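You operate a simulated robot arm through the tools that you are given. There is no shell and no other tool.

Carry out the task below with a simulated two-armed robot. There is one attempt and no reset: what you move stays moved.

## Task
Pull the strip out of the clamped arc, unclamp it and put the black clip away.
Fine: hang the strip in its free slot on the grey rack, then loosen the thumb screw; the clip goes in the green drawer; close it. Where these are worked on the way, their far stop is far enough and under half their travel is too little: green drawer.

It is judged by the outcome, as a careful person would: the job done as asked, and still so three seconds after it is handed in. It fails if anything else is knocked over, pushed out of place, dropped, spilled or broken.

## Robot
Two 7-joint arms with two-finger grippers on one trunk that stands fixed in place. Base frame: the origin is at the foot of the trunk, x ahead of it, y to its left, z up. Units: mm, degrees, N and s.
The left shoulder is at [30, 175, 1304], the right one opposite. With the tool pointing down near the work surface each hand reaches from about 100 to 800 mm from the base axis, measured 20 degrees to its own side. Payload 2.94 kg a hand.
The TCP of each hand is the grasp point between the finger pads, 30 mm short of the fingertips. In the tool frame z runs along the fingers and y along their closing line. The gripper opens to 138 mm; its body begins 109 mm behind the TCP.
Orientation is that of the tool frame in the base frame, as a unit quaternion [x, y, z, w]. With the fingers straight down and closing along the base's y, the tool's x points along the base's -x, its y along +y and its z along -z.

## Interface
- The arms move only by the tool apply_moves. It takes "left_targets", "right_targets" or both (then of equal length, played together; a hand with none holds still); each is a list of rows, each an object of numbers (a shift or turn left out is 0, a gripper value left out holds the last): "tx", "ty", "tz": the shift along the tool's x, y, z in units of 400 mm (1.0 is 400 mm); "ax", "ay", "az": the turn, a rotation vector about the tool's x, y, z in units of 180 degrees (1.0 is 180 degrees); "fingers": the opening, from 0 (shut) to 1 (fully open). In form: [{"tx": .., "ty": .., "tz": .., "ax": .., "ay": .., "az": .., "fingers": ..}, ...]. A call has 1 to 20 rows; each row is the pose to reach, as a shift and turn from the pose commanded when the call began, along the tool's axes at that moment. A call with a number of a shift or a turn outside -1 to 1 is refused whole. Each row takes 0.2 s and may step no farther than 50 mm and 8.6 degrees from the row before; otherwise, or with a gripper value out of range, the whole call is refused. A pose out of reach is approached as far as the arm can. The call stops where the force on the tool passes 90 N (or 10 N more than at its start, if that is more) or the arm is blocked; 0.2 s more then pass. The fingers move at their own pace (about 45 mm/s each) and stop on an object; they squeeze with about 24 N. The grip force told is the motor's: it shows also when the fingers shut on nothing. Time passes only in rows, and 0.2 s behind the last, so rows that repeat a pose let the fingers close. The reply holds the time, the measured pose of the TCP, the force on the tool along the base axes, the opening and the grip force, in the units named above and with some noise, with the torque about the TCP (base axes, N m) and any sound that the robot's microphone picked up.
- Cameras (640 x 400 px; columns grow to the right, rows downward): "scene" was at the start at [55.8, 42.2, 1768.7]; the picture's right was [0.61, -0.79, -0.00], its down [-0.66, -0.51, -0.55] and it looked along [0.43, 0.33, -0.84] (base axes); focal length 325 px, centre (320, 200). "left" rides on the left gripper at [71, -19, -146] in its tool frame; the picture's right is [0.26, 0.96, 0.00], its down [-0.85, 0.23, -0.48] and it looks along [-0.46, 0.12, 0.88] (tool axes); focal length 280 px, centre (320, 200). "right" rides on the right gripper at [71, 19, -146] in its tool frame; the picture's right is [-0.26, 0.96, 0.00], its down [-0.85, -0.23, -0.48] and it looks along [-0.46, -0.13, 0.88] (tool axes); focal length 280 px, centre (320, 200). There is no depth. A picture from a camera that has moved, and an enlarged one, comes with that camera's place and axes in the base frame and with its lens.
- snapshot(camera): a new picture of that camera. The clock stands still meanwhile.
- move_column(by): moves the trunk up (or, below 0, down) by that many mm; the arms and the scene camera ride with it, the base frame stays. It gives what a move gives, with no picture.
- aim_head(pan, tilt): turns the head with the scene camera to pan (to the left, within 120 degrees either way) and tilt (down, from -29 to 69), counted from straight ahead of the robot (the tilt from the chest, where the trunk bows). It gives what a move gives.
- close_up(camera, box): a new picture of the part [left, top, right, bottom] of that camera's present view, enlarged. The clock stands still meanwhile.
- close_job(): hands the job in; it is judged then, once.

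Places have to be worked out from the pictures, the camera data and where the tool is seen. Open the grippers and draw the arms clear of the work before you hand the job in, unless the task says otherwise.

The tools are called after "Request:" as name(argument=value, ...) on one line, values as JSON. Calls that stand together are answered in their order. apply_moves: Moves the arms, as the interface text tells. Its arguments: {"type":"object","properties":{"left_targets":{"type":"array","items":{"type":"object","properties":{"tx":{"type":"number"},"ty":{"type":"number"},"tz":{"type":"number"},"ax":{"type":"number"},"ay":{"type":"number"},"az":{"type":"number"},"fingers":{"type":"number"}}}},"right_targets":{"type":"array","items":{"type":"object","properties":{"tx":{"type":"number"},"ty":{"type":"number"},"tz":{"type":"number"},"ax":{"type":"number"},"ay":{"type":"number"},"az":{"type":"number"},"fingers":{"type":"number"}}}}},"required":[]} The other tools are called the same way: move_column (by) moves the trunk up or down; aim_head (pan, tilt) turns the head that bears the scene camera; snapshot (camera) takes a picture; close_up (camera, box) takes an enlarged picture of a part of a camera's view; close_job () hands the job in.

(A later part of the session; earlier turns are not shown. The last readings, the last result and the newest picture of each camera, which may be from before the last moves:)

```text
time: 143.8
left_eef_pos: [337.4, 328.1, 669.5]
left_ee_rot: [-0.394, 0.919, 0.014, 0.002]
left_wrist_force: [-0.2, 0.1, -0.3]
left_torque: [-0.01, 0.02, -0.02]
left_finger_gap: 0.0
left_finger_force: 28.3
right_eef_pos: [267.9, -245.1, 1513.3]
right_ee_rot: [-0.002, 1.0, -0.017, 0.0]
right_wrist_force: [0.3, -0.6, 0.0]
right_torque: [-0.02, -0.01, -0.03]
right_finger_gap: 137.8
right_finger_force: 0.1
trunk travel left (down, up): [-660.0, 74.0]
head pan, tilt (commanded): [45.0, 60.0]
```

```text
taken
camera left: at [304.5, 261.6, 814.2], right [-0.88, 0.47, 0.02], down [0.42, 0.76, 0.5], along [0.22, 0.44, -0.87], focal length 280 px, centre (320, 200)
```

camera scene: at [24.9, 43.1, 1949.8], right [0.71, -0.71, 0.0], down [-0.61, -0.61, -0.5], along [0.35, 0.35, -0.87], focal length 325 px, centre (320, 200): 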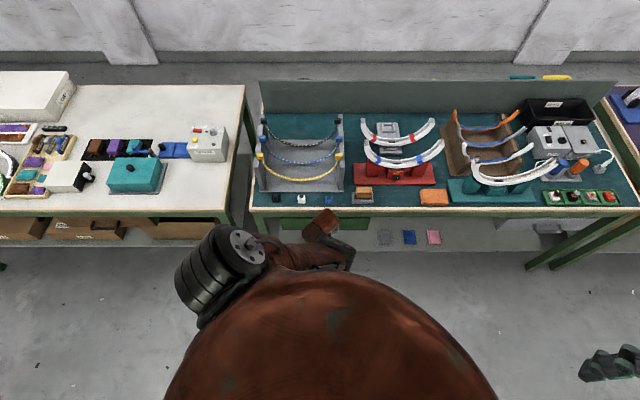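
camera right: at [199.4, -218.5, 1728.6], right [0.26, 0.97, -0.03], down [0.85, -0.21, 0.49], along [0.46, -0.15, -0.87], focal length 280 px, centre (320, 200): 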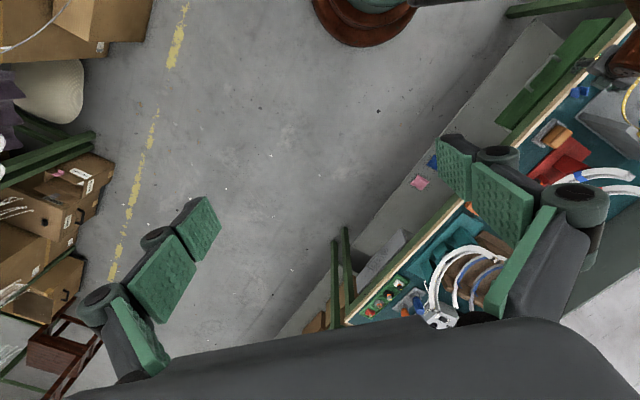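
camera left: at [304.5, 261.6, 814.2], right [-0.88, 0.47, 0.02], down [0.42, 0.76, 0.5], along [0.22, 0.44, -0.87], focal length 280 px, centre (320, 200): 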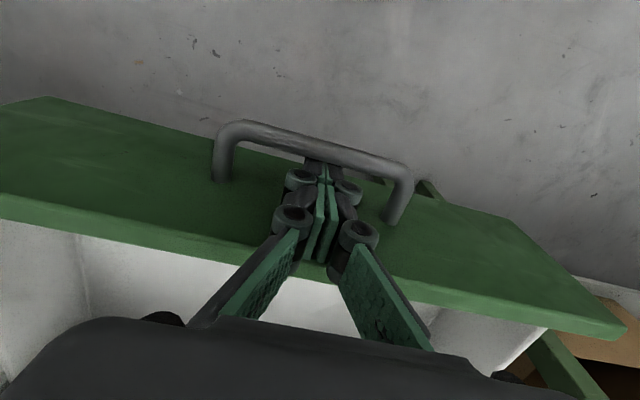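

The drawer stands about 185 mm out. I try one last small pull to see if it is at its stop.

Request:
apply_moves(left_targets=[{"tx": 0.02, "fingers": 0.0}, {"tx": 0.04, "fingers": 0.0}, {"tx": 0.06, "fingers": 0.0}])

Request:
close_up(camera="scene", box=[230, 150, 430, 290])

```text
time: 144.8
left_eef_pos: [341.7, 355.2, 681.8]
left_ee_rot: [-0.41, 0.911, 0.028, 0.023]
left_wrist_force: [1.1, 0.1, 0.9]
left_torque: [-0.02, -0.02, -0.03]
left_finger_gap: 0.0
left_finger_force: 28.1
right_eef_pos: [269.5, -244.0, 1514.5]
right_ee_rot: [-0.002, 1.0, -0.018, 0.0]
right_wrist_force: [0.9, -0.3, 0.1]
right_torque: [-0.02, 0.03, 0.0]
right_finger_gap: 138.2
right_finger_force: 0.1
trunk travel left (down, up): [-660.0, 74.0]
head pan, tilt (commanded): [45.0, 60.0]
stopped in row 3 (left hand): the arm was blocked; the commanded pose is now the measured one
```

```text
2.86 times, centred on (330, 220) of scene
camera zoom: at [27.7, 45.3, 1949.6], right [0.71, -0.71, 0.0], down [-0.61, -0.61, -0.5], along [0.35, 0.35, -0.87], focal length 929 px, centre (291, 143)
```

zoom: 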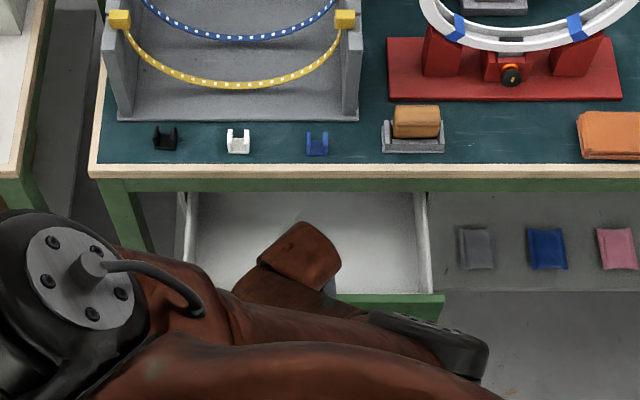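

The arm is at its limit there; the drawer is open about 170 mm, which should be plenty. I lift the fingers out from behind the bar.

Request:
apply_moves(left_targets=[{"tx": -0.002, "ty": 0.001, "tz": -0.03, "fingers": 0.0}, {"tx": -0.004, "ty": 0.002, "tz": -0.06, "fingers": 0.0}])

Request:
snapshot(camera="left")

Request:
close_up(camera="scene", box=[230, 150, 430, 290])

```text
time: 145.6
left_eef_pos: [342.7, 381.5, 710.0]
left_ee_rot: [-0.418, 0.907, 0.038, 0.031]
left_wrist_force: [-0.9, -0.1, 1.0]
left_torque: [-0.01, 0.02, 0.0]
left_finger_gap: 0.2
left_finger_force: 28.1
right_eef_pos: [269.0, -243.3, 1514.0]
right_ee_rot: [-0.003, 1.0, -0.018, 0.002]
right_wrist_force: [-0.7, 0.9, -0.2]
right_torque: [0.01, 0.03, 0.0]
right_finger_gap: 138.1
right_finger_force: 0.0
trunk travel left (down, up): [-660.0, 74.0]
head pan, tilt (commanded): [45.0, 60.0]
stopped in row 2 (left hand): the arm was blocked; the commanded pose is now the measured one
```

```text
taken
camera left: at [309.6, 302.6, 849.1], right [-0.91, 0.42, 0.02], down [0.36, 0.75, 0.56], along [0.22, 0.51, -0.83], focal length 280 px, centre (320, 200)
```

left: 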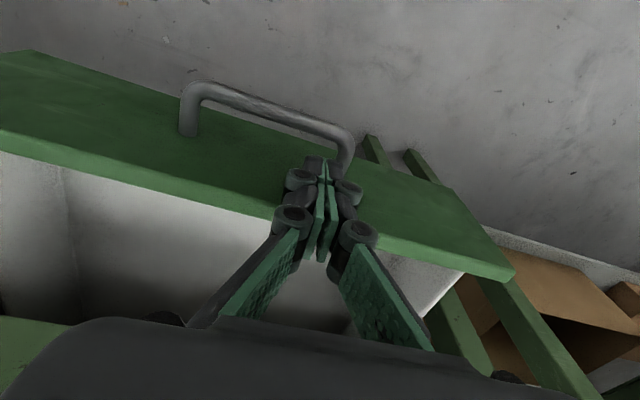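

```text
2.86 times, centred on (330, 220) of scene
camera zoom: at [27.5, 45.3, 1949.6], right [0.71, -0.71, 0.0], down [-0.61, -0.61, -0.5], along [0.35, 0.35, -0.87], focal length 929 px, centre (291, 143)
```

zoom: 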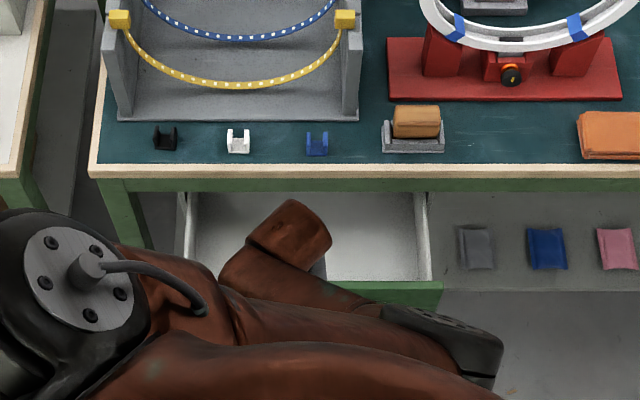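

The elbow limit bites again on the way up, and the drawer was nudged in a little. I use the trunk to lift the hand clear of the drawer front.

Request:
move_column(by=65)

Request:
snapshot(camera="left")

Request:
close_up(camera="scene", box=[230, 150, 430, 290])

```text
time: 146.7
left_eef_pos: [357.2, 390.6, 783.8]
left_ee_rot: [-0.423, 0.904, 0.04, 0.041]
left_wrist_force: [0.4, 0.0, 1.0]
left_torque: [0.02, 0.03, 0.01]
left_finger_gap: 0.1
left_finger_force: 29.0
right_eef_pos: [270.1, -244.6, 1578.4]
right_ee_rot: [-0.002, 1.0, -0.017, 0.001]
right_wrist_force: [-0.2, -0.1, 0.9]
right_torque: [-0.01, -0.03, -0.05]
right_finger_gap: 138.2
right_finger_force: 0.0
trunk travel left (down, up): [-725.0, 9.0]
head pan, tilt (commanded): [45.0, 60.0]
```

```text
taken
camera left: at [321.5, 311.0, 919.9], right [-0.91, 0.42, 0.01], down [0.35, 0.74, 0.57], along [0.23, 0.52, -0.82], focal length 280 px, centre (320, 200)
```

left: 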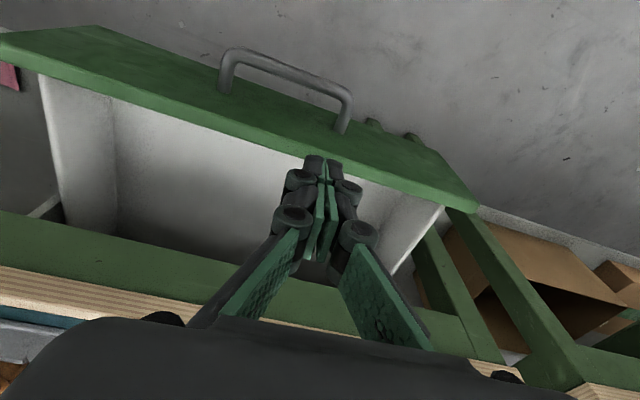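

```text
2.86 times, centred on (330, 220) of scene
camera zoom: at [26.3, 45.4, 2014.3], right [0.71, -0.71, 0.0], down [-0.61, -0.61, -0.5], along [0.35, 0.35, -0.87], focal length 929 px, centre (291, 143)
```

zoom: 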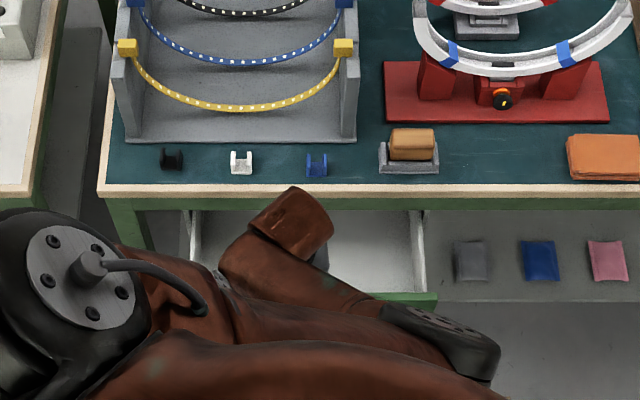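

The hand is clear; the drawer now stands about 138 mm open with its interior visible. I move the hand up and over toward the bench edge, heading for the black clip.

Request:
apply_moves(left_targets=[{"tx": -0.05, "ty": 0.01, "tz": -0.065, "fingers": 0.0}, {"tx": -0.11, "ty": 0.022, "tz": -0.125, "fingers": 0.1}, {"tx": -0.175, "ty": 0.036, "tz": -0.175, "fingers": 0.2}, {"tx": -0.244, "ty": 0.052, "tz": -0.213, "fingers": 0.3}])

Request:
snapshot(camera="left")

Request:
snapshot(camera="scene")

```text
time: 147.7
left_eef_pos: [389.9, 458.0, 868.0]
left_ee_rot: [-0.419, 0.907, 0.038, 0.028]
left_wrist_force: [-0.3, -1.2, 1.3]
left_torque: [-0.01, 0.01, 0.01]
left_finger_gap: 41.2
left_finger_force: 0.0
right_eef_pos: [269.3, -242.1, 1579.4]
right_ee_rot: [-0.002, 1.0, -0.018, 0.001]
right_wrist_force: [0.8, 0.5, 0.5]
right_torque: [-0.04, 0.01, 0.0]
right_finger_gap: 137.9
right_finger_force: 0.0
trunk travel left (down, up): [-725.0, 9.0]
head pan, tilt (commanded): [45.0, 60.0]
```

```text
taken
camera left: at [355.6, 379.6, 1006.5], right [-0.9, 0.43, 0.02], down [0.37, 0.75, 0.55], along [0.22, 0.51, -0.83], focal length 280 px, centre (320, 200)
```

left: 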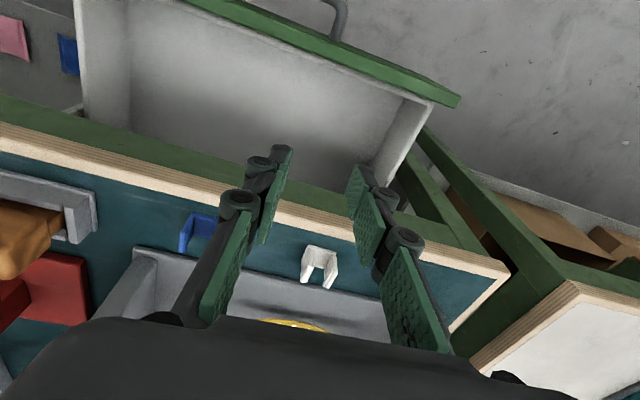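

```text
taken
camera scene: at [26.5, 47.2, 2014.4], right [0.71, -0.71, 0.0], down [-0.61, -0.61, -0.5], along [0.35, 0.35, -0.87], focal length 325 px, centre (320, 200)
```

scene: 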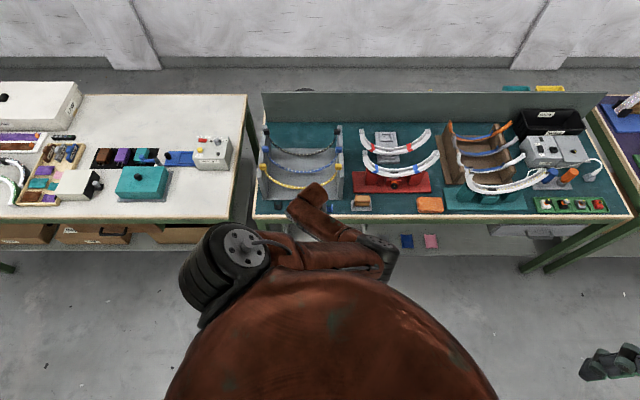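

Good. I move over to hover above the black clip with the tool tilted 20° (clear of the rack wall).

Request:
apply_moves(left_targets=[{"tx": -0.057, "ty": 0.069, "tz": -0.015, "ax": 0.004, "ay": -0.0171, "az": 0.0045, "fingers": 0.35}, {"tx": -0.113, "ty": 0.138, "tz": -0.03, "ax": 0.008, "ay": -0.0342, "az": 0.009, "fingers": 0.4}, {"tx": -0.17, "ty": 0.208, "tz": -0.04, "ax": 0.012, "ay": -0.0512, "az": 0.0135, "fingers": 0.4}, {"tx": -0.227, "ty": 0.277, "tz": -0.041, "ax": 0.016, "ay": -0.0683, "az": 0.018, "fingers": 0.4}, {"tx": -0.2835, "ty": 0.346, "tz": -0.041, "ax": 0.02, "ay": -0.0854, "az": 0.0225, "fingers": 0.4}])

Request:
snapshot(camera="left")

Request:
close_up(camera="left", box=[220, 60, 420, 220])

```text
time: 148.9
left_eef_pos: [356.1, 632.4, 898.2]
left_ee_rot: [-0.376, 0.91, 0.066, 0.161]
left_wrist_force: [-0.1, 0.8, 0.5]
left_torque: [-0.02, -0.02, -0.01]
left_finger_gap: 55.2
left_finger_force: 0.0
right_eef_pos: [267.7, -241.8, 1579.8]
right_ee_rot: [-0.002, 1.0, -0.019, 0.001]
right_wrist_force: [0.7, -0.1, -0.1]
right_torque: [-0.04, 0.01, -0.01]
right_finger_gap: 138.0
right_finger_force: 0.0
trunk travel left (down, up): [-725.0, 9.0]
head pan, tilt (commanded): [45.0, 60.0]
```

```text
taken
camera left: at [287.0, 538.8, 1011.8], right [-0.85, 0.51, -0.09], down [0.28, 0.61, 0.74], along [0.43, 0.6, -0.67], focal length 280 px, centre (320, 200)
```

left: 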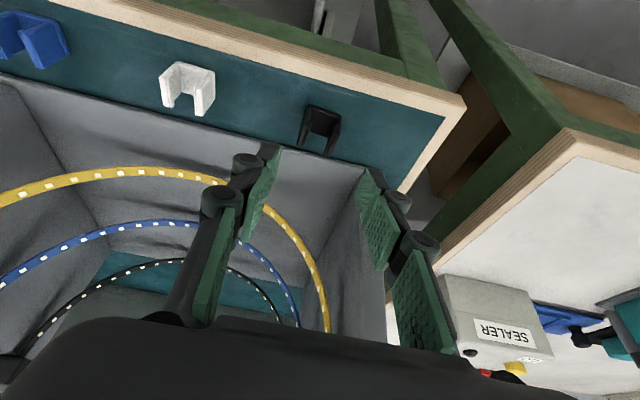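

```text
2.50 times, centred on (320, 140) of left
camera zoom: at [287.0, 538.8, 1011.8], right [-0.85, 0.51, -0.09], down [0.28, 0.61, 0.74], along [0.43, 0.6, -0.67], focal length 701 px, centre (320, 350)
```

zoom: 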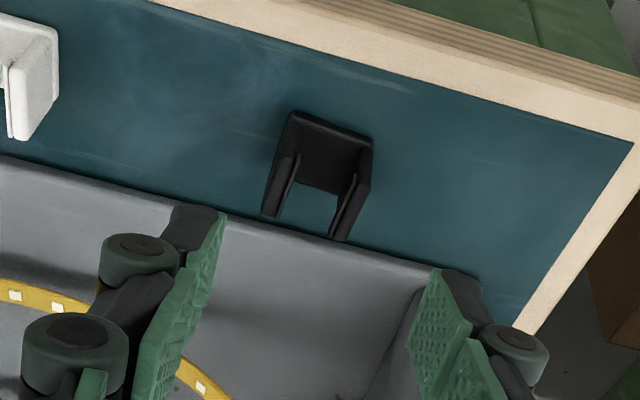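

The black clip is nearly aligned with the fingers, centre about [376, 650]. I descend most of the way and check.

Request:
apply_moves(left_targets=[{"tx": 0.005, "ty": -0.001, "tz": 0.045, "fingers": 0.4}, {"tx": 0.01, "ty": -0.002, "tz": 0.09, "fingers": 0.4}, {"tx": 0.015, "ty": -0.003, "tz": 0.13, "fingers": 0.4}])

Request:
close_up(camera="left", box=[220, 80, 420, 220])

```text
time: 149.7
left_eef_pos: [364.6, 638.3, 848.2]
left_ee_rot: [-0.376, 0.91, 0.067, 0.161]
left_wrist_force: [0.8, -0.5, -0.9]
left_torque: [0.01, 0.01, -0.02]
left_finger_gap: 55.1
left_finger_force: 0.1
right_eef_pos: [269.4, -243.7, 1577.6]
right_ee_rot: [-0.001, 1.0, -0.018, 0.001]
right_wrist_force: [0.2, -0.1, -0.1]
right_torque: [0.01, 0.01, 0.01]
right_finger_gap: 138.2
right_finger_force: 0.1
trunk travel left (down, up): [-725.0, 9.0]
head pan, tilt (commanded): [45.0, 60.0]
```

```text
2.86 times, centred on (320, 150) of left
camera zoom: at [296.1, 543.4, 961.3], right [-0.86, 0.51, -0.09], down [0.29, 0.61, 0.74], along [0.43, 0.61, -0.67], focal length 801 px, centre (320, 343)
```

zoom: 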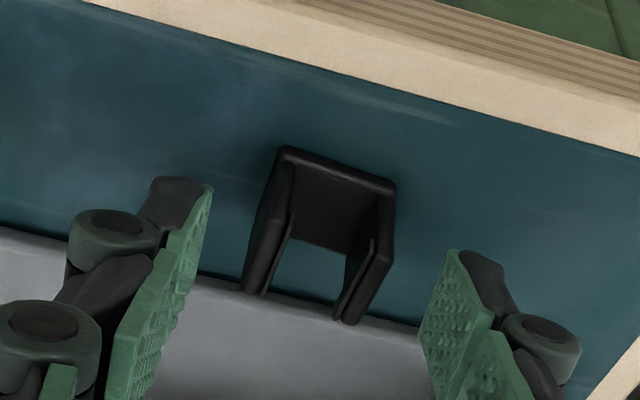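

Well centred. I go down the last 16 mm and close on it.

Request:
apply_moves(left_targets=[{"tx": 0.002, "tz": 0.02, "fingers": 0.4}, {"tx": 0.004, "tz": 0.039, "fingers": 0.35}, {"tx": 0.004, "tz": 0.039, "fingers": 0.25}, {"tx": 0.004, "tz": 0.039, "fingers": 0.1}, {"tx": 0.004, "tz": 0.039, "fingers": 0.0}, {"tx": 0.004, "tz": 0.039, "fingers": 0.0}])

Request:
close_up(camera="left", box=[220, 80, 420, 220])

```text
time: 151.1
left_eef_pos: [367.2, 641.0, 832.9]
left_ee_rot: [-0.376, 0.91, 0.065, 0.161]
left_wrist_force: [0.3, -0.1, 0.0]
left_torque: [-0.03, -0.03, -0.04]
left_finger_gap: 28.6
left_finger_force: 24.4
right_eef_pos: [269.1, -243.2, 1578.8]
right_ee_rot: [-0.001, 1.0, -0.018, 0.0]
right_wrist_force: [-0.4, -1.2, 0.0]
right_torque: [0.01, 0.0, 0.01]
right_finger_gap: 137.7
right_finger_force: 0.1
trunk travel left (down, up): [-725.0, 9.0]
head pan, tilt (commanded): [45.0, 60.0]
```

```text
2.86 times, centred on (320, 150) of left
camera zoom: at [299.3, 547.0, 946.4], right [-0.86, 0.51, -0.09], down [0.29, 0.61, 0.74], along [0.43, 0.61, -0.67], focal length 801 px, centre (320, 343)
```

zoom: 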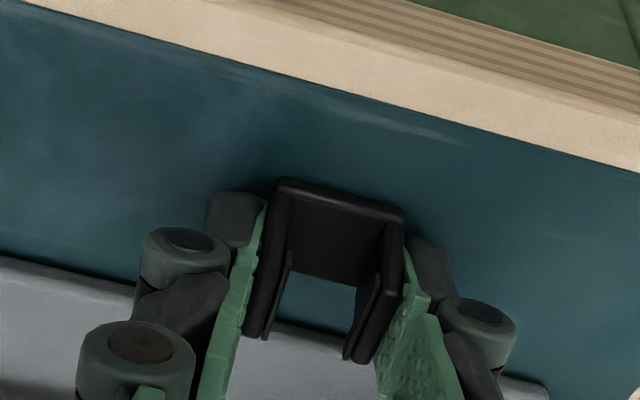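

The black clip is held (28.6 mm, 24 N). I lift it straight up.

Request:
apply_moves(left_targets=[{"tx": -0.01, "tz": -0.028, "fingers": 0.0}, {"tx": -0.03, "tz": -0.08, "fingers": 0.0}, {"tx": -0.0515, "tz": -0.141, "fingers": 0.0}])

Request:
close_up(camera="left", box=[180, 60, 460, 240])

```text
time: 151.9
left_eef_pos: [368.1, 641.7, 893.8]
left_ee_rot: [-0.376, 0.91, 0.066, 0.161]
left_wrist_force: [-0.6, 0.3, -0.3]
left_torque: [0.0, -0.01, 0.0]
left_finger_gap: 28.9
left_finger_force: 23.6
right_eef_pos: [269.7, -244.2, 1578.5]
right_ee_rot: [-0.001, 1.0, -0.017, 0.001]
right_wrist_force: [-0.1, -1.3, 0.0]
right_torque: [0.04, -0.01, -0.02]
right_finger_gap: 138.2
right_finger_force: 0.0
trunk travel left (down, up): [-725.0, 9.0]
head pan, tilt (commanded): [45.0, 60.0]
```

```text
2.22 times, centred on (320, 150) of left
camera zoom: at [299.4, 547.4, 1006.6], right [-0.86, 0.51, -0.09], down [0.29, 0.61, 0.74], along [0.43, 0.61, -0.67], focal length 623 px, centre (320, 311)
```

zoom: 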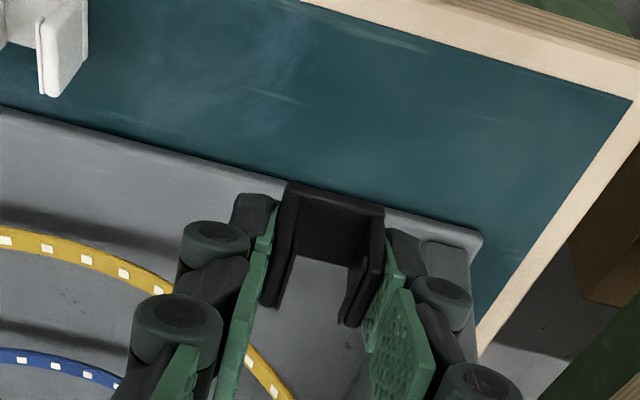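

The clip is secure. I carry it to the front over the open drawer, straightening the tool to about 8° tilt.

Request:
apply_moves(left_targets=[{"tx": 0.034, "ty": -0.067, "tz": -0.0155, "ay": 0.0133, "fingers": 0.0}, {"tx": 0.068, "ty": -0.134, "tz": -0.031, "ay": 0.0267, "fingers": 0.0}, {"tx": 0.101, "ty": -0.2, "tz": -0.0465, "ay": 0.04, "fingers": 0.0}, {"tx": 0.135, "ty": -0.267, "tz": -0.062, "ay": 0.0533, "fingers": 0.0}, {"tx": 0.169, "ty": -0.334, "tz": -0.0775, "ay": 0.0667, "fingers": 0.0}])

Request:
snapshot(camera="left")

Request:
snapshot(camera="scene")

```text
time: 153.1
left_eef_pos: [409.3, 494.3, 900.3]
left_ee_rot: [-0.381, 0.922, 0.028, 0.065]
left_wrist_force: [0.2, 0.2, 0.4]
left_torque: [0.02, -0.03, 0.02]
left_finger_gap: 28.9
left_finger_force: 23.9
right_eef_pos: [269.9, -244.8, 1579.3]
right_ee_rot: [-0.001, 1.0, -0.018, 0.001]
right_wrist_force: [0.1, -0.5, -0.6]
right_torque: [0.0, 0.0, 0.02]
right_finger_gap: 138.0
right_finger_force: 0.0
trunk travel left (down, up): [-725.0, 9.0]
head pan, tilt (commanded): [45.0, 60.0]
```

```text
taken
camera left: at [358.3, 418.4, 1035.5], right [-0.87, 0.5, -0.04], down [0.38, 0.71, 0.59], along [0.32, 0.5, -0.81], focal length 280 px, centre (320, 200)
```

left: 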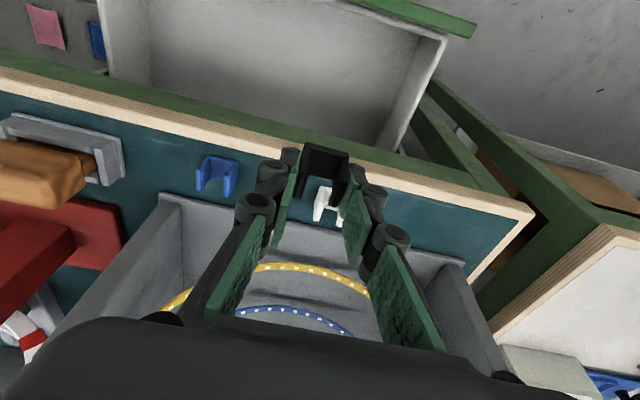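

```text
taken
camera scene: at [26.4, 44.2, 2014.5], right [0.71, -0.71, 0.0], down [-0.61, -0.61, -0.5], along [0.35, 0.35, -0.87], focal length 325 px, centre (320, 200)
```

scene: 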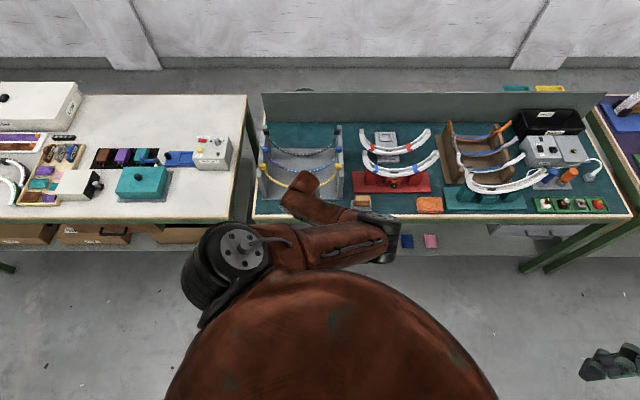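

Posture is good. I descend in front of the bench edge into the space over the open drawer.

Request:
apply_moves(left_targets=[{"tx": 0.03, "tz": 0.06, "fingers": 0.0}, {"tx": 0.055, "tz": 0.135, "fingers": 0.0}, {"tx": 0.08, "tz": 0.22, "fingers": 0.0}, {"tx": 0.102, "tz": 0.305, "fingers": 0.0}, {"tx": 0.123, "tz": 0.387, "fingers": 0.0}])

Request:
snapshot(camera="left")

Request:
close_up(camera="scene", box=[230, 150, 430, 290])

```text
time: 154.3
left_eef_pos: [391.2, 478.1, 740.0]
left_ee_rot: [-0.382, 0.921, 0.026, 0.066]
left_wrist_force: [0.3, -0.3, 0.2]
left_torque: [0.0, 0.01, -0.03]
left_finger_gap: 28.9
left_finger_force: 24.1
right_eef_pos: [268.6, -243.3, 1577.5]
right_ee_rot: [-0.003, 1.0, -0.017, 0.001]
right_wrist_force: [-0.6, 0.1, 0.7]
right_torque: [-0.03, -0.04, -0.02]
right_finger_gap: 137.8
right_finger_force: 0.0
trunk travel left (down, up): [-725.0, 9.0]
head pan, tilt (commanded): [45.0, 60.0]
```

```text
taken
camera left: at [341.5, 401.3, 874.7], right [-0.87, 0.5, -0.04], down [0.38, 0.71, 0.59], along [0.32, 0.5, -0.81], focal length 280 px, centre (320, 200)
```

left: 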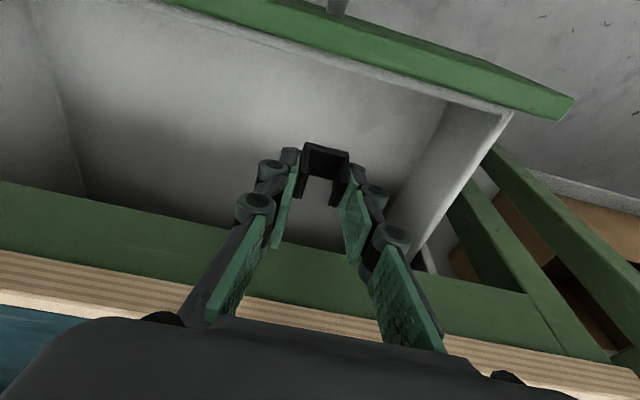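

```text
2.86 times, centred on (330, 220) of scene
camera zoom: at [25.9, 47.0, 2014.4], right [0.71, -0.71, 0.0], down [-0.61, -0.61, -0.5], along [0.35, 0.35, -0.87], focal length 929 px, centre (291, 143)
```

zoom: 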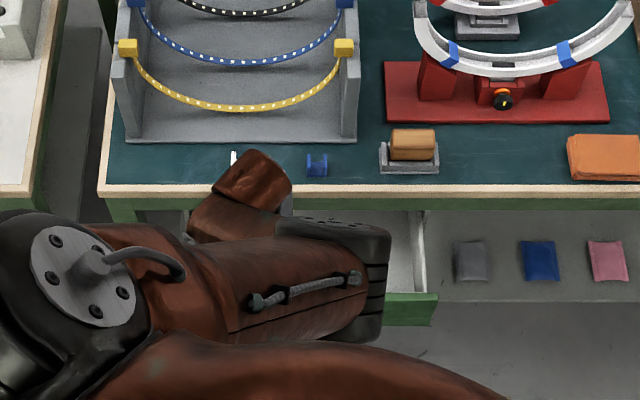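

The clip hangs over the drawer interior. I lower with the trunk by 55 mm and check.

Request:
move_column(by=-55)

Request:
snapshot(camera="left")

```text
time: 155.2
left_eef_pos: [390.9, 474.4, 685.2]
left_ee_rot: [-0.381, 0.922, 0.026, 0.065]
left_wrist_force: [0.1, 0.5, 0.2]
left_torque: [0.0, 0.02, 0.0]
left_finger_gap: 28.6
left_finger_force: 24.1
right_eef_pos: [268.4, -244.2, 1523.9]
right_ee_rot: [-0.002, 1.0, -0.017, 0.001]
right_wrist_force: [-0.2, -0.8, -0.5]
right_torque: [0.0, -0.01, -0.02]
right_finger_gap: 138.0
right_finger_force: 0.1
trunk travel left (down, up): [-670.0, 64.0]
head pan, tilt (commanded): [45.0, 60.0]
```

```text
taken
camera left: at [340.3, 399.8, 820.1], right [-0.86, 0.5, -0.04], down [0.38, 0.71, 0.59], along [0.32, 0.5, -0.81], focal length 280 px, centre (320, 200)
```

left: 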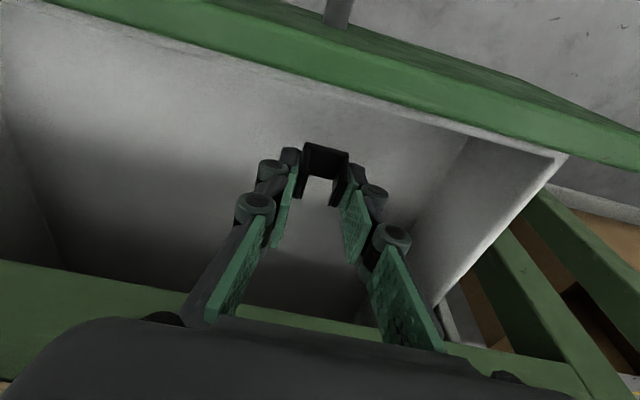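

Request:
apply_moves(left_targets=[{"tx": 0.0035, "tz": 0.025, "fingers": 0.0}, {"tx": 0.007, "tz": 0.0495, "fingers": 0.0}, {"tx": 0.007, "tz": 0.0495, "fingers": 0.0}])

Request:
snapshot(camera="left")

```text
time: 156.0
left_eef_pos: [391.0, 475.7, 665.9]
left_ee_rot: [-0.38, 0.922, 0.026, 0.066]
left_wrist_force: [-0.6, 0.0, 0.2]
left_torque: [0.01, -0.01, 0.0]
left_finger_gap: 28.9
left_finger_force: 23.9
right_eef_pos: [268.0, -244.0, 1523.2]
right_ee_rot: [-0.002, 1.0, -0.017, 0.001]
right_wrist_force: [0.3, -0.2, 0.5]
right_torque: [-0.01, 0.01, 0.02]
right_finger_gap: 138.2
right_finger_force: 0.0
trunk travel left (down, up): [-670.0, 64.0]
head pan, tilt (commanded): [45.0, 60.0]
```

```text
taken
camera left: at [340.0, 399.6, 800.0], right [-0.86, 0.5, -0.04], down [0.39, 0.71, 0.59], along [0.32, 0.5, -0.81], focal length 280 px, centre (320, 200)
```

left: 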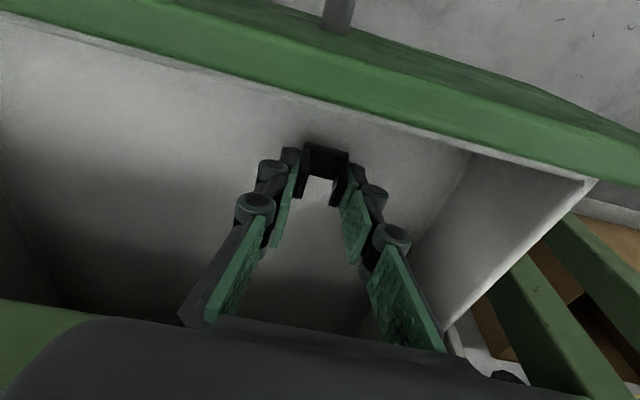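

Request:
apply_moves(left_targets=[{"tx": 0.0026, "tz": 0.0186, "fingers": 0.0}, {"tx": 0.0053, "tz": 0.037, "fingers": 0.0}, {"tx": 0.0053, "tz": 0.037, "fingers": 0.0}])

Request:
close_up(camera="left", box=[220, 80, 440, 230])

```text
time: 156.8
left_eef_pos: [390.4, 476.2, 652.3]
left_ee_rot: [-0.381, 0.922, 0.027, 0.068]
left_wrist_force: [2.0, 2.1, 19.7]
left_torque: [0.16, -0.15, -0.02]
left_finger_gap: 29.0
left_finger_force: 23.5
right_eef_pos: [268.5, -245.1, 1524.3]
right_ee_rot: [-0.002, 1.0, -0.017, 0.001]
right_wrist_force: [0.1, -0.4, 0.2]
right_torque: [0.03, -0.02, -0.04]
right_finger_gap: 138.1
right_finger_force: 0.0
trunk travel left (down, up): [-670.0, 64.0]
head pan, tilt (commanded): [45.0, 60.0]
```

```text
2.67 times, centred on (330, 155) of left
camera zoom: at [340.8, 400.7, 786.3], right [-0.86, 0.5, -0.04], down [0.38, 0.71, 0.59], along [0.32, 0.5, -0.8], focal length 748 px, centre (293, 320)
```

zoom: 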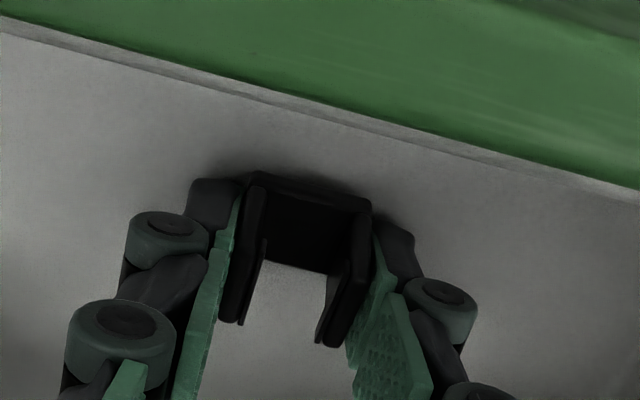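

The clip touches the drawer floor (about 20 N). I ease up 3 mm, open the fingers and rise straight out.

Request:
apply_moves(left_targets=[{"tx": -0.001, "tz": -0.0075, "fingers": 0.0}, {"tx": -0.001, "tz": -0.0075, "fingers": 0.24}, {"tx": -0.001, "tz": -0.0075, "fingers": 0.3}, {"tx": -0.001, "tz": -0.0075, "fingers": 0.34}, {"tx": -0.004, "tz": -0.032, "fingers": 0.34}, {"tx": -0.012, "tz": -0.082, "fingers": 0.34}, {"tx": -0.02, "tz": -0.14, "fingers": 0.34}])

Request:
snapshot(camera="left")

```text
time: 158.4
left_eef_pos: [391.5, 475.8, 706.8]
left_ee_rot: [-0.38, 0.922, 0.027, 0.065]
left_wrist_force: [-0.1, 0.4, 0.6]
left_torque: [0.0, -0.02, 0.0]
left_finger_gap: 46.9
left_finger_force: 0.0
right_eef_pos: [269.5, -244.2, 1523.6]
right_ee_rot: [-0.002, 1.0, -0.017, 0.002]
right_wrist_force: [0.4, -0.3, 0.1]
right_torque: [0.02, -0.04, 0.01]
right_finger_gap: 138.1
right_finger_force: 0.0
trunk travel left (down, up): [-670.0, 64.0]
head pan, tilt (commanded): [45.0, 60.0]
```

```text
taken
camera left: at [340.5, 398.7, 842.2], right [-0.86, 0.5, -0.04], down [0.39, 0.71, 0.59], along [0.32, 0.5, -0.81], focal length 280 px, centre (320, 200)
```

left: 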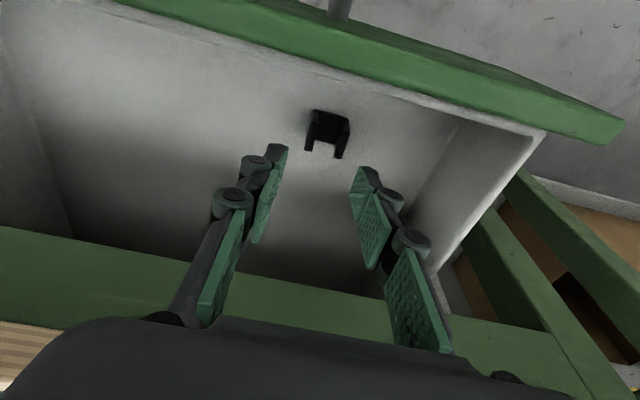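

The black clip stands in the drawer. To close it I'll push the drawer front from its left part, using the trunk for the vertical moves: first I rise clear with the trunk.

Request:
move_column(by=60)

Request:
apply_moves(left_targets=[{"tx": 0.04, "ty": 0.02, "tz": -0.006, "fingers": 0.2}, {"tx": 0.1, "ty": 0.05, "tz": -0.015, "fingers": 0.1}, {"tx": 0.165, "ty": 0.085, "tz": -0.024, "fingers": 0.0}, {"tx": 0.23, "ty": 0.12, "tz": -0.034, "fingers": 0.0}, {"tx": 0.292, "ty": 0.15, "tz": -0.042, "fingers": 0.0}])

Request:
snapshot(camera="left")

Request:
snapshot(camera="scene")

```text
time: 159.4
left_eef_pos: [390.9, 476.0, 766.1]
left_ee_rot: [-0.38, 0.922, 0.026, 0.066]
left_wrist_force: [-0.6, -0.5, -0.1]
left_torque: [-0.01, -0.01, 0.01]
left_finger_gap: 47.0
left_finger_force: 0.0
right_eef_pos: [269.2, -244.6, 1585.0]
right_ee_rot: [-0.002, 1.0, -0.017, 0.001]
right_wrist_force: [0.0, 0.1, 0.0]
right_torque: [0.02, -0.01, -0.04]
right_finger_gap: 138.2
right_finger_force: 0.2
trunk travel left (down, up): [-730.0, 4.0]
head pan, tilt (commanded): [45.0, 60.0]
```

```text
time: 160.6
left_eef_pos: [264.1, 434.6, 769.7]
left_ee_rot: [-0.381, 0.922, 0.026, 0.066]
left_wrist_force: [-0.3, 0.3, 0.1]
left_torque: [0.0, 0.0, 0.0]
left_finger_gap: 0.1
left_finger_force: 24.1
right_eef_pos: [268.3, -244.2, 1583.4]
right_ee_rot: [-0.002, 1.0, -0.018, 0.001]
right_wrist_force: [-0.5, -0.1, 0.3]
right_torque: [0.01, 0.01, -0.02]
right_finger_gap: 137.9
right_finger_force: 0.1
trunk travel left (down, up): [-730.0, 4.0]
head pan, tilt (commanded): [45.0, 60.0]
```

```text
taken
camera left: at [214.5, 359.4, 904.1], right [-0.86, 0.5, -0.04], down [0.38, 0.71, 0.59], along [0.32, 0.5, -0.8], focal length 280 px, centre (320, 200)
```

left: 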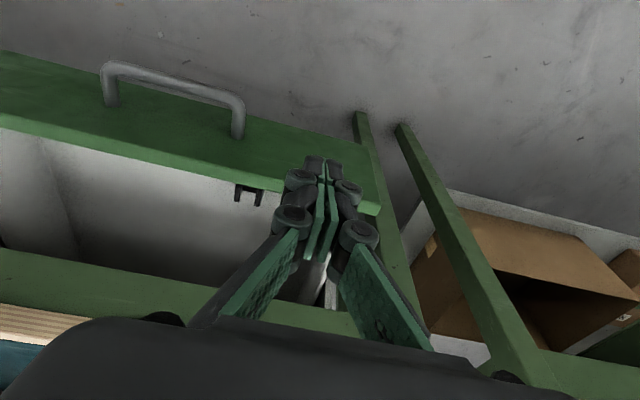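

```text
taken
camera scene: at [25.0, 44.6, 2019.5], right [0.71, -0.71, 0.0], down [-0.61, -0.61, -0.5], along [0.35, 0.35, -0.87], focal length 325 px, centre (320, 200)
```

scene: 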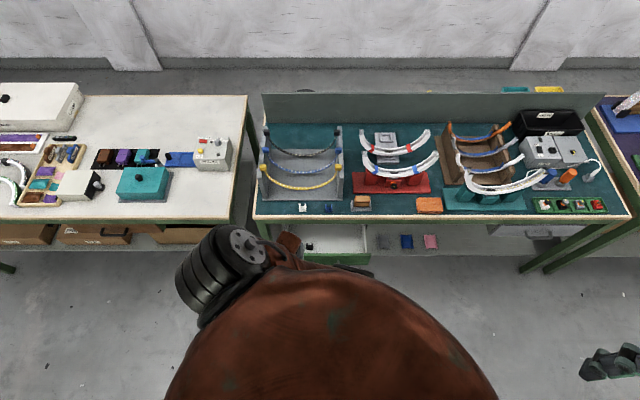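

Moved without trouble; the clip is visible in the drawer. Now I lower with the trunk so the closed fingers stand in front of the drawer's front panel, left of the handle.

Request:
move_column(by=-80)

Request:
snapshot(camera="left")

```text
time: 161.8
left_eef_pos: [264.9, 434.7, 686.3]
left_ee_rot: [-0.381, 0.922, 0.025, 0.066]
left_wrist_force: [0.0, -0.3, -0.2]
left_torque: [0.0, 0.01, -0.04]
left_finger_gap: 0.1
left_finger_force: 24.3
right_eef_pos: [269.2, -244.4, 1503.5]
right_ee_rot: [0.0, 1.0, -0.017, 0.001]
right_wrist_force: [0.1, 0.5, -0.4]
right_torque: [0.02, -0.01, 0.02]
right_finger_gap: 138.0
right_finger_force: 0.1
trunk travel left (down, up): [-650.0, 84.0]
head pan, tilt (commanded): [45.0, 60.0]
```

```text
taken
camera left: at [214.5, 359.1, 821.9], right [-0.86, 0.5, -0.04], down [0.38, 0.71, 0.59], along [0.32, 0.5, -0.81], focal length 280 px, centre (320, 200)
```

left: 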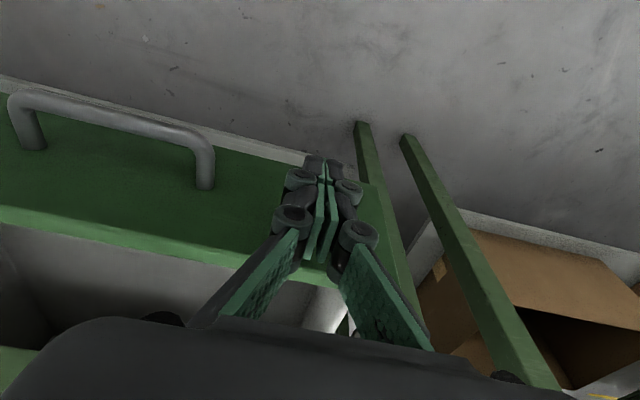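

In position in front of the panel. I push forward slowly, slightly increasing the tilt as I go.

Request:
apply_moves(left_targets=[{"tx": -0.024, "tz": 0.0035, "ay": -0.004, "fingers": 0.0}, {"tx": -0.048, "tz": 0.007, "ay": -0.008, "fingers": 0.0}, {"tx": -0.07, "tz": 0.01, "ay": -0.012, "fingers": 0.0}, {"tx": -0.09, "tz": 0.013, "ay": -0.0155, "fingers": 0.0}, {"tx": -0.11, "tz": 0.016, "ay": -0.019, "fingers": 0.0}, {"tx": -0.13, "tz": 0.019, "ay": -0.0225, "fingers": 0.0}, {"tx": -0.15, "tz": 0.022, "ay": -0.026, "fingers": 0.0}, {"tx": -0.17, "tz": 0.025, "ay": -0.0295, "fingers": 0.0}, {"tx": -0.19, "tz": 0.028, "ay": -0.033, "fingers": 0.0}, {"tx": -0.21, "tz": 0.031, "ay": -0.0365, "fingers": 0.0}])

Request:
snapshot(camera="left")

Request:
close_up(camera="scene", box=[230, 150, 430, 290])

```text
time: 164.0
left_eef_pos: [325.5, 496.3, 686.7]
left_ee_rot: [-0.378, 0.917, 0.048, 0.116]
left_wrist_force: [-1.0, -0.8, 0.2]
left_torque: [-0.04, 0.02, 0.02]
left_finger_gap: 0.2
left_finger_force: 27.9
right_eef_pos: [268.9, -243.5, 1503.4]
right_ee_rot: [-0.002, 1.0, -0.018, 0.001]
right_wrist_force: [0.0, 0.0, -0.2]
right_torque: [0.0, 0.02, 0.05]
right_finger_gap: 137.8
right_finger_force: 0.0
trunk travel left (down, up): [-650.0, 84.0]
head pan, tilt (commanded): [45.0, 60.0]
```

```text
taken
camera left: at [264.7, 409.0, 810.8], right [-0.86, 0.5, -0.07], down [0.33, 0.66, 0.67], along [0.38, 0.56, -0.74], focal length 280 px, centre (320, 200)
```

left: 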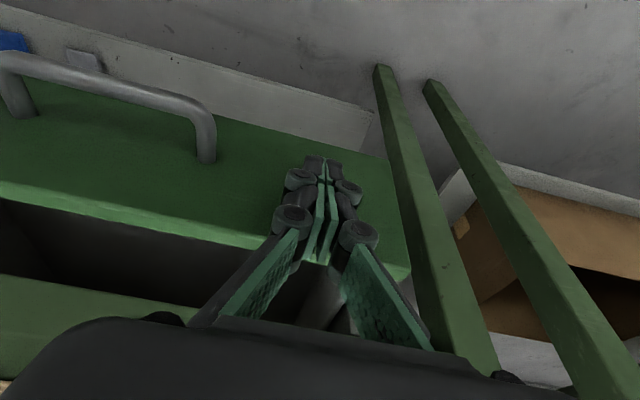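

```text
2.86 times, centred on (330, 220) of scene
camera zoom: at [27.7, 45.7, 1939.6], right [0.71, -0.71, 0.0], down [-0.61, -0.61, -0.5], along [0.35, 0.35, -0.87], focal length 929 px, centre (291, 143)
```

zoom: 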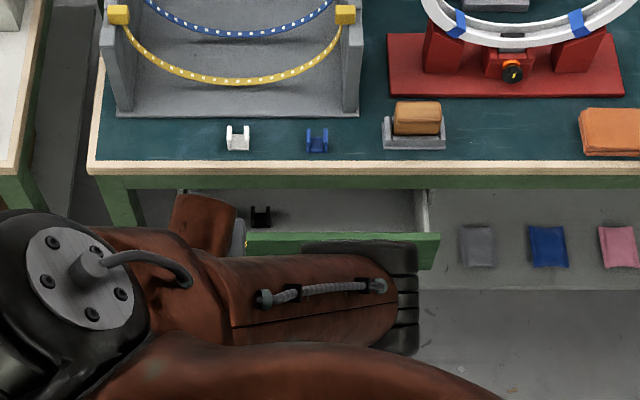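

The drawer is closing smoothly and the clip stays upright inside. I push on, more slowly near the end.

Request:
apply_moves(left_targets=[{"tx": -0.021, "tz": 0.0054, "ay": -0.004, "fingers": 0.0}, {"tx": -0.042, "tz": 0.0108, "ay": -0.008, "fingers": 0.0}, {"tx": -0.063, "tz": 0.0162, "ay": -0.012, "fingers": 0.0}, {"tx": -0.084, "tz": 0.0216, "ay": -0.016, "fingers": 0.0}, {"tx": -0.105, "tz": 0.027, "ay": -0.02, "fingers": 0.0}, {"tx": -0.122, "tz": 0.0314, "ay": -0.023, "fingers": 0.0}])

Request:
snapshot(camera="left")

Request:
close_up(camera="scene", box=[230, 150, 430, 290])

```text
time: 165.4
left_eef_pos: [362.2, 532.6, 686.7]
left_ee_rot: [-0.377, 0.913, 0.06, 0.146]
left_wrist_force: [-0.5, -0.7, 0.1]
left_torque: [-0.04, -0.01, -0.02]
left_finger_gap: 0.0
left_finger_force: 28.7
left hand out of reach, approached as far as the arm can: row 5
right_eef_pos: [269.7, -243.6, 1504.2]
right_ee_rot: [-0.001, 1.0, -0.018, 0.001]
right_wrist_force: [-0.9, -0.3, -0.8]
right_torque: [0.0, 0.01, -0.01]
right_finger_gap: 137.8
right_finger_force: 0.0
trunk travel left (down, up): [-650.0, 84.0]
head pan, tilt (commanded): [45.0, 60.0]
```

```text
taken
camera left: at [297.0, 440.1, 803.3], right [-0.86, 0.51, -0.08], down [0.3, 0.63, 0.72], along [0.41, 0.59, -0.69], focal length 280 px, centre (320, 200)
```

left: 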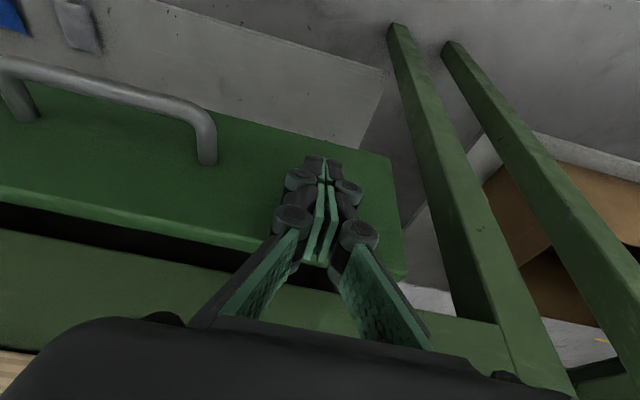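

```text
2.86 times, centred on (330, 220) of scene
camera zoom: at [28.7, 47.0, 1939.5], right [0.71, -0.71, 0.0], down [-0.61, -0.61, -0.5], along [0.35, 0.35, -0.87], focal length 929 px, centre (291, 143)
```

zoom: 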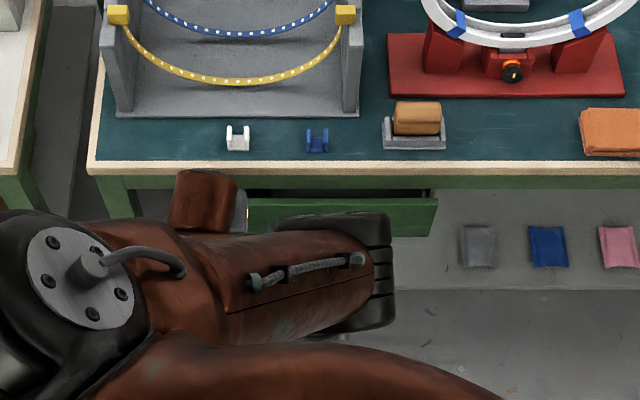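

Only about 18 mm remain. I push the last bit gently until contact is felt.

Request:
apply_moves(left_targets=[{"tx": -0.015, "tz": 0.005, "fingers": 0.0}, {"tx": -0.03, "tz": 0.01, "fingers": 0.0}, {"tx": -0.042, "tz": 0.0138, "fingers": 0.0}, {"tx": -0.052, "tz": 0.0172, "fingers": 0.0}])

Request:
snapshot(camera="left")

Request:
close_up(camera="scene", box=[230, 150, 430, 290])

```text
time: 166.4
left_eef_pos: [375.8, 544.1, 687.3]
left_ee_rot: [-0.377, 0.912, 0.061, 0.151]
left_wrist_force: [-2.7, -2.9, -0.1]
left_torque: [-0.03, 0.01, -0.01]
left_finger_gap: 6.1
left_finger_force: 28.0
right_eef_pos: [268.0, -243.9, 1504.6]
right_ee_rot: [-0.002, 1.0, -0.017, 0.001]
right_wrist_force: [0.7, -0.5, -0.4]
right_torque: [-0.01, 0.0, 0.01]
right_finger_gap: 138.1
right_finger_force: 0.0
trunk travel left (down, up): [-650.0, 84.0]
head pan, tilt (commanded): [45.0, 60.0]
```

```text
taken
camera left: at [308.7, 453.1, 801.9], right [-0.86, 0.51, -0.09], down [0.3, 0.62, 0.72], along [0.42, 0.59, -0.68], focal length 280 px, centre (320, 200)
```

left: 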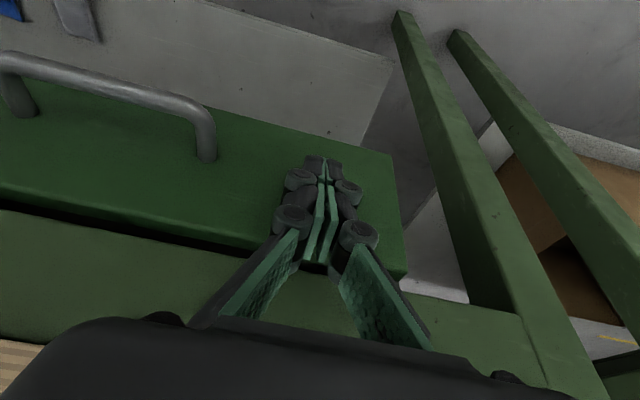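

```text
2.86 times, centred on (330, 220) of scene
camera zoom: at [27.5, 45.2, 1939.6], right [0.71, -0.71, 0.0], down [-0.61, -0.61, -0.5], along [0.35, 0.35, -0.87], focal length 929 px, centre (291, 143)
```

zoom: 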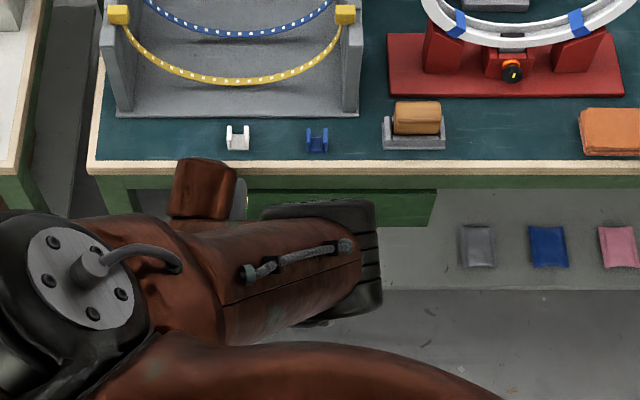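

It appears closed, with light contact (4 N). I push a few millimetres more to be sure it is against its stop.

Request:
apply_moves(left_targets=[{"tx": -0.008, "tz": 0.0026, "fingers": 0.0}, {"tx": -0.016, "tz": 0.0053, "fingers": 0.0}, {"tx": -0.016, "tz": 0.0053, "fingers": 0.0}])

Request:
close_up(camera="left", box=[0, 40, 420, 300])

```text
time: 167.2
left_eef_pos: [374.8, 545.7, 684.6]
left_ee_rot: [-0.376, 0.912, 0.061, 0.149]
left_wrist_force: [-28.8, -32.2, 4.1]
left_torque: [-0.6, 0.64, -0.03]
left_finger_gap: 6.2
left_finger_force: 28.3
right_eef_pos: [265.8, -245.9, 1504.5]
right_ee_rot: [-0.001, 1.0, -0.017, 0.001]
right_wrist_force: [-0.6, 0.2, -0.4]
right_torque: [0.02, -0.04, 0.01]
right_finger_gap: 138.2
right_finger_force: 0.1
trunk travel left (down, up): [-650.0, 84.0]
head pan, tilt (commanded): [45.0, 60.0]
```

```text
1.52 times, centred on (210, 170) of left
camera zoom: at [309.1, 454.2, 801.8], right [-0.86, 0.51, -0.08], down [0.3, 0.63, 0.72], along [0.42, 0.59, -0.69], focal length 427 px, centre (488, 246)
```

zoom: 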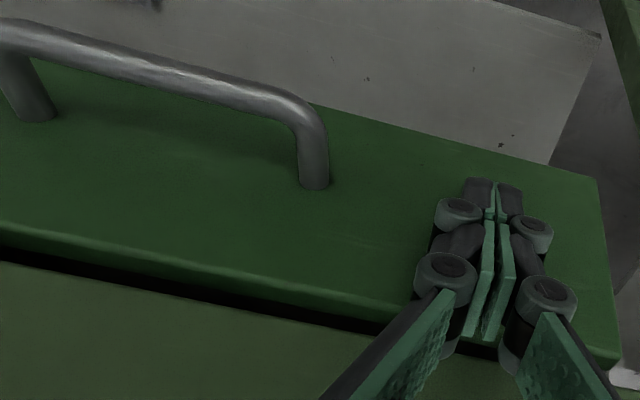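

The force jumped to 43 N with no movement: the drawer is fully shut. I back the fingers off and lift with the trunk.

Request:
apply_moves(left_targets=[{"tx": 0.02, "tz": -0.0066, "fingers": 0.0}, {"tx": 0.045, "tz": -0.0148, "fingers": 0.0}, {"tx": 0.08, "tz": -0.026, "fingers": 0.0}])

Request:
move_column(by=80)

Request:
snapshot(camera="left")

Request:
close_up(camera="scene", box=[230, 150, 430, 290])

```text
time: 168.0
left_eef_pos: [364.8, 534.7, 689.0]
left_ee_rot: [-0.378, 0.912, 0.062, 0.147]
left_wrist_force: [-0.7, -0.1, -1.4]
left_torque: [0.03, 0.02, 0.03]
left_finger_gap: 0.0
left_finger_force: 28.3
left hand out of reach, approached as far as the arm can: row 3
right_eef_pos: [270.0, -242.0, 1503.8]
right_ee_rot: [-0.002, 1.0, -0.018, 0.001]
right_wrist_force: [-0.2, 0.5, 0.2]
right_torque: [-0.01, 0.03, -0.02]
right_finger_gap: 137.7
right_finger_force: 0.0
trunk travel left (down, up): [-650.0, 84.0]
head pan, tilt (commanded): [45.0, 60.0]
```

```text
time: 169.2
left_eef_pos: [362.9, 533.6, 767.4]
left_ee_rot: [-0.378, 0.912, 0.061, 0.146]
left_wrist_force: [0.6, 0.8, -0.9]
left_torque: [-0.02, -0.02, -0.01]
left_finger_gap: 0.0
left_finger_force: 28.7
right_eef_pos: [268.6, -241.7, 1582.8]
right_ee_rot: [-0.002, 1.0, -0.017, 0.001]
right_wrist_force: [0.0, -1.3, -0.1]
right_torque: [0.01, 0.0, 0.02]
right_finger_gap: 138.2
right_finger_force: 0.0
trunk travel left (down, up): [-730.0, 4.0]
head pan, tilt (commanded): [45.0, 60.0]
```

```text
taken
camera left: at [296.8, 441.2, 884.9], right [-0.86, 0.51, -0.08], down [0.3, 0.63, 0.72], along [0.41, 0.59, -0.69], focal length 280 px, centre (320, 200)
```

left: 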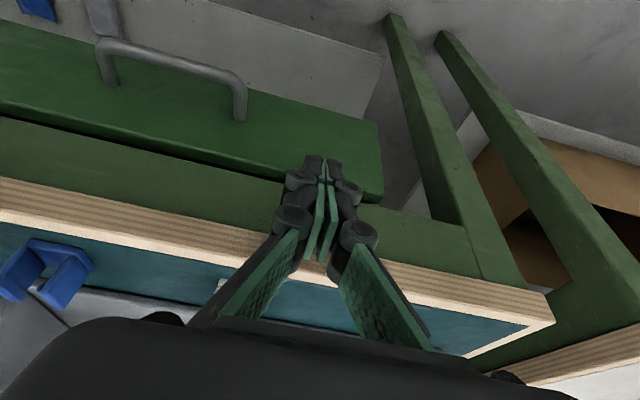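

```text
2.86 times, centred on (330, 220) of scene
camera zoom: at [26.2, 45.7, 2019.3], right [0.71, -0.71, 0.0], down [-0.61, -0.61, -0.5], along [0.35, 0.35, -0.87], focal length 929 px, centre (291, 143)
```

zoom: 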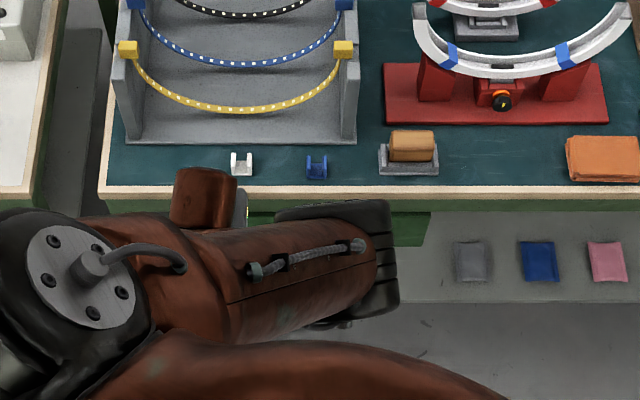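

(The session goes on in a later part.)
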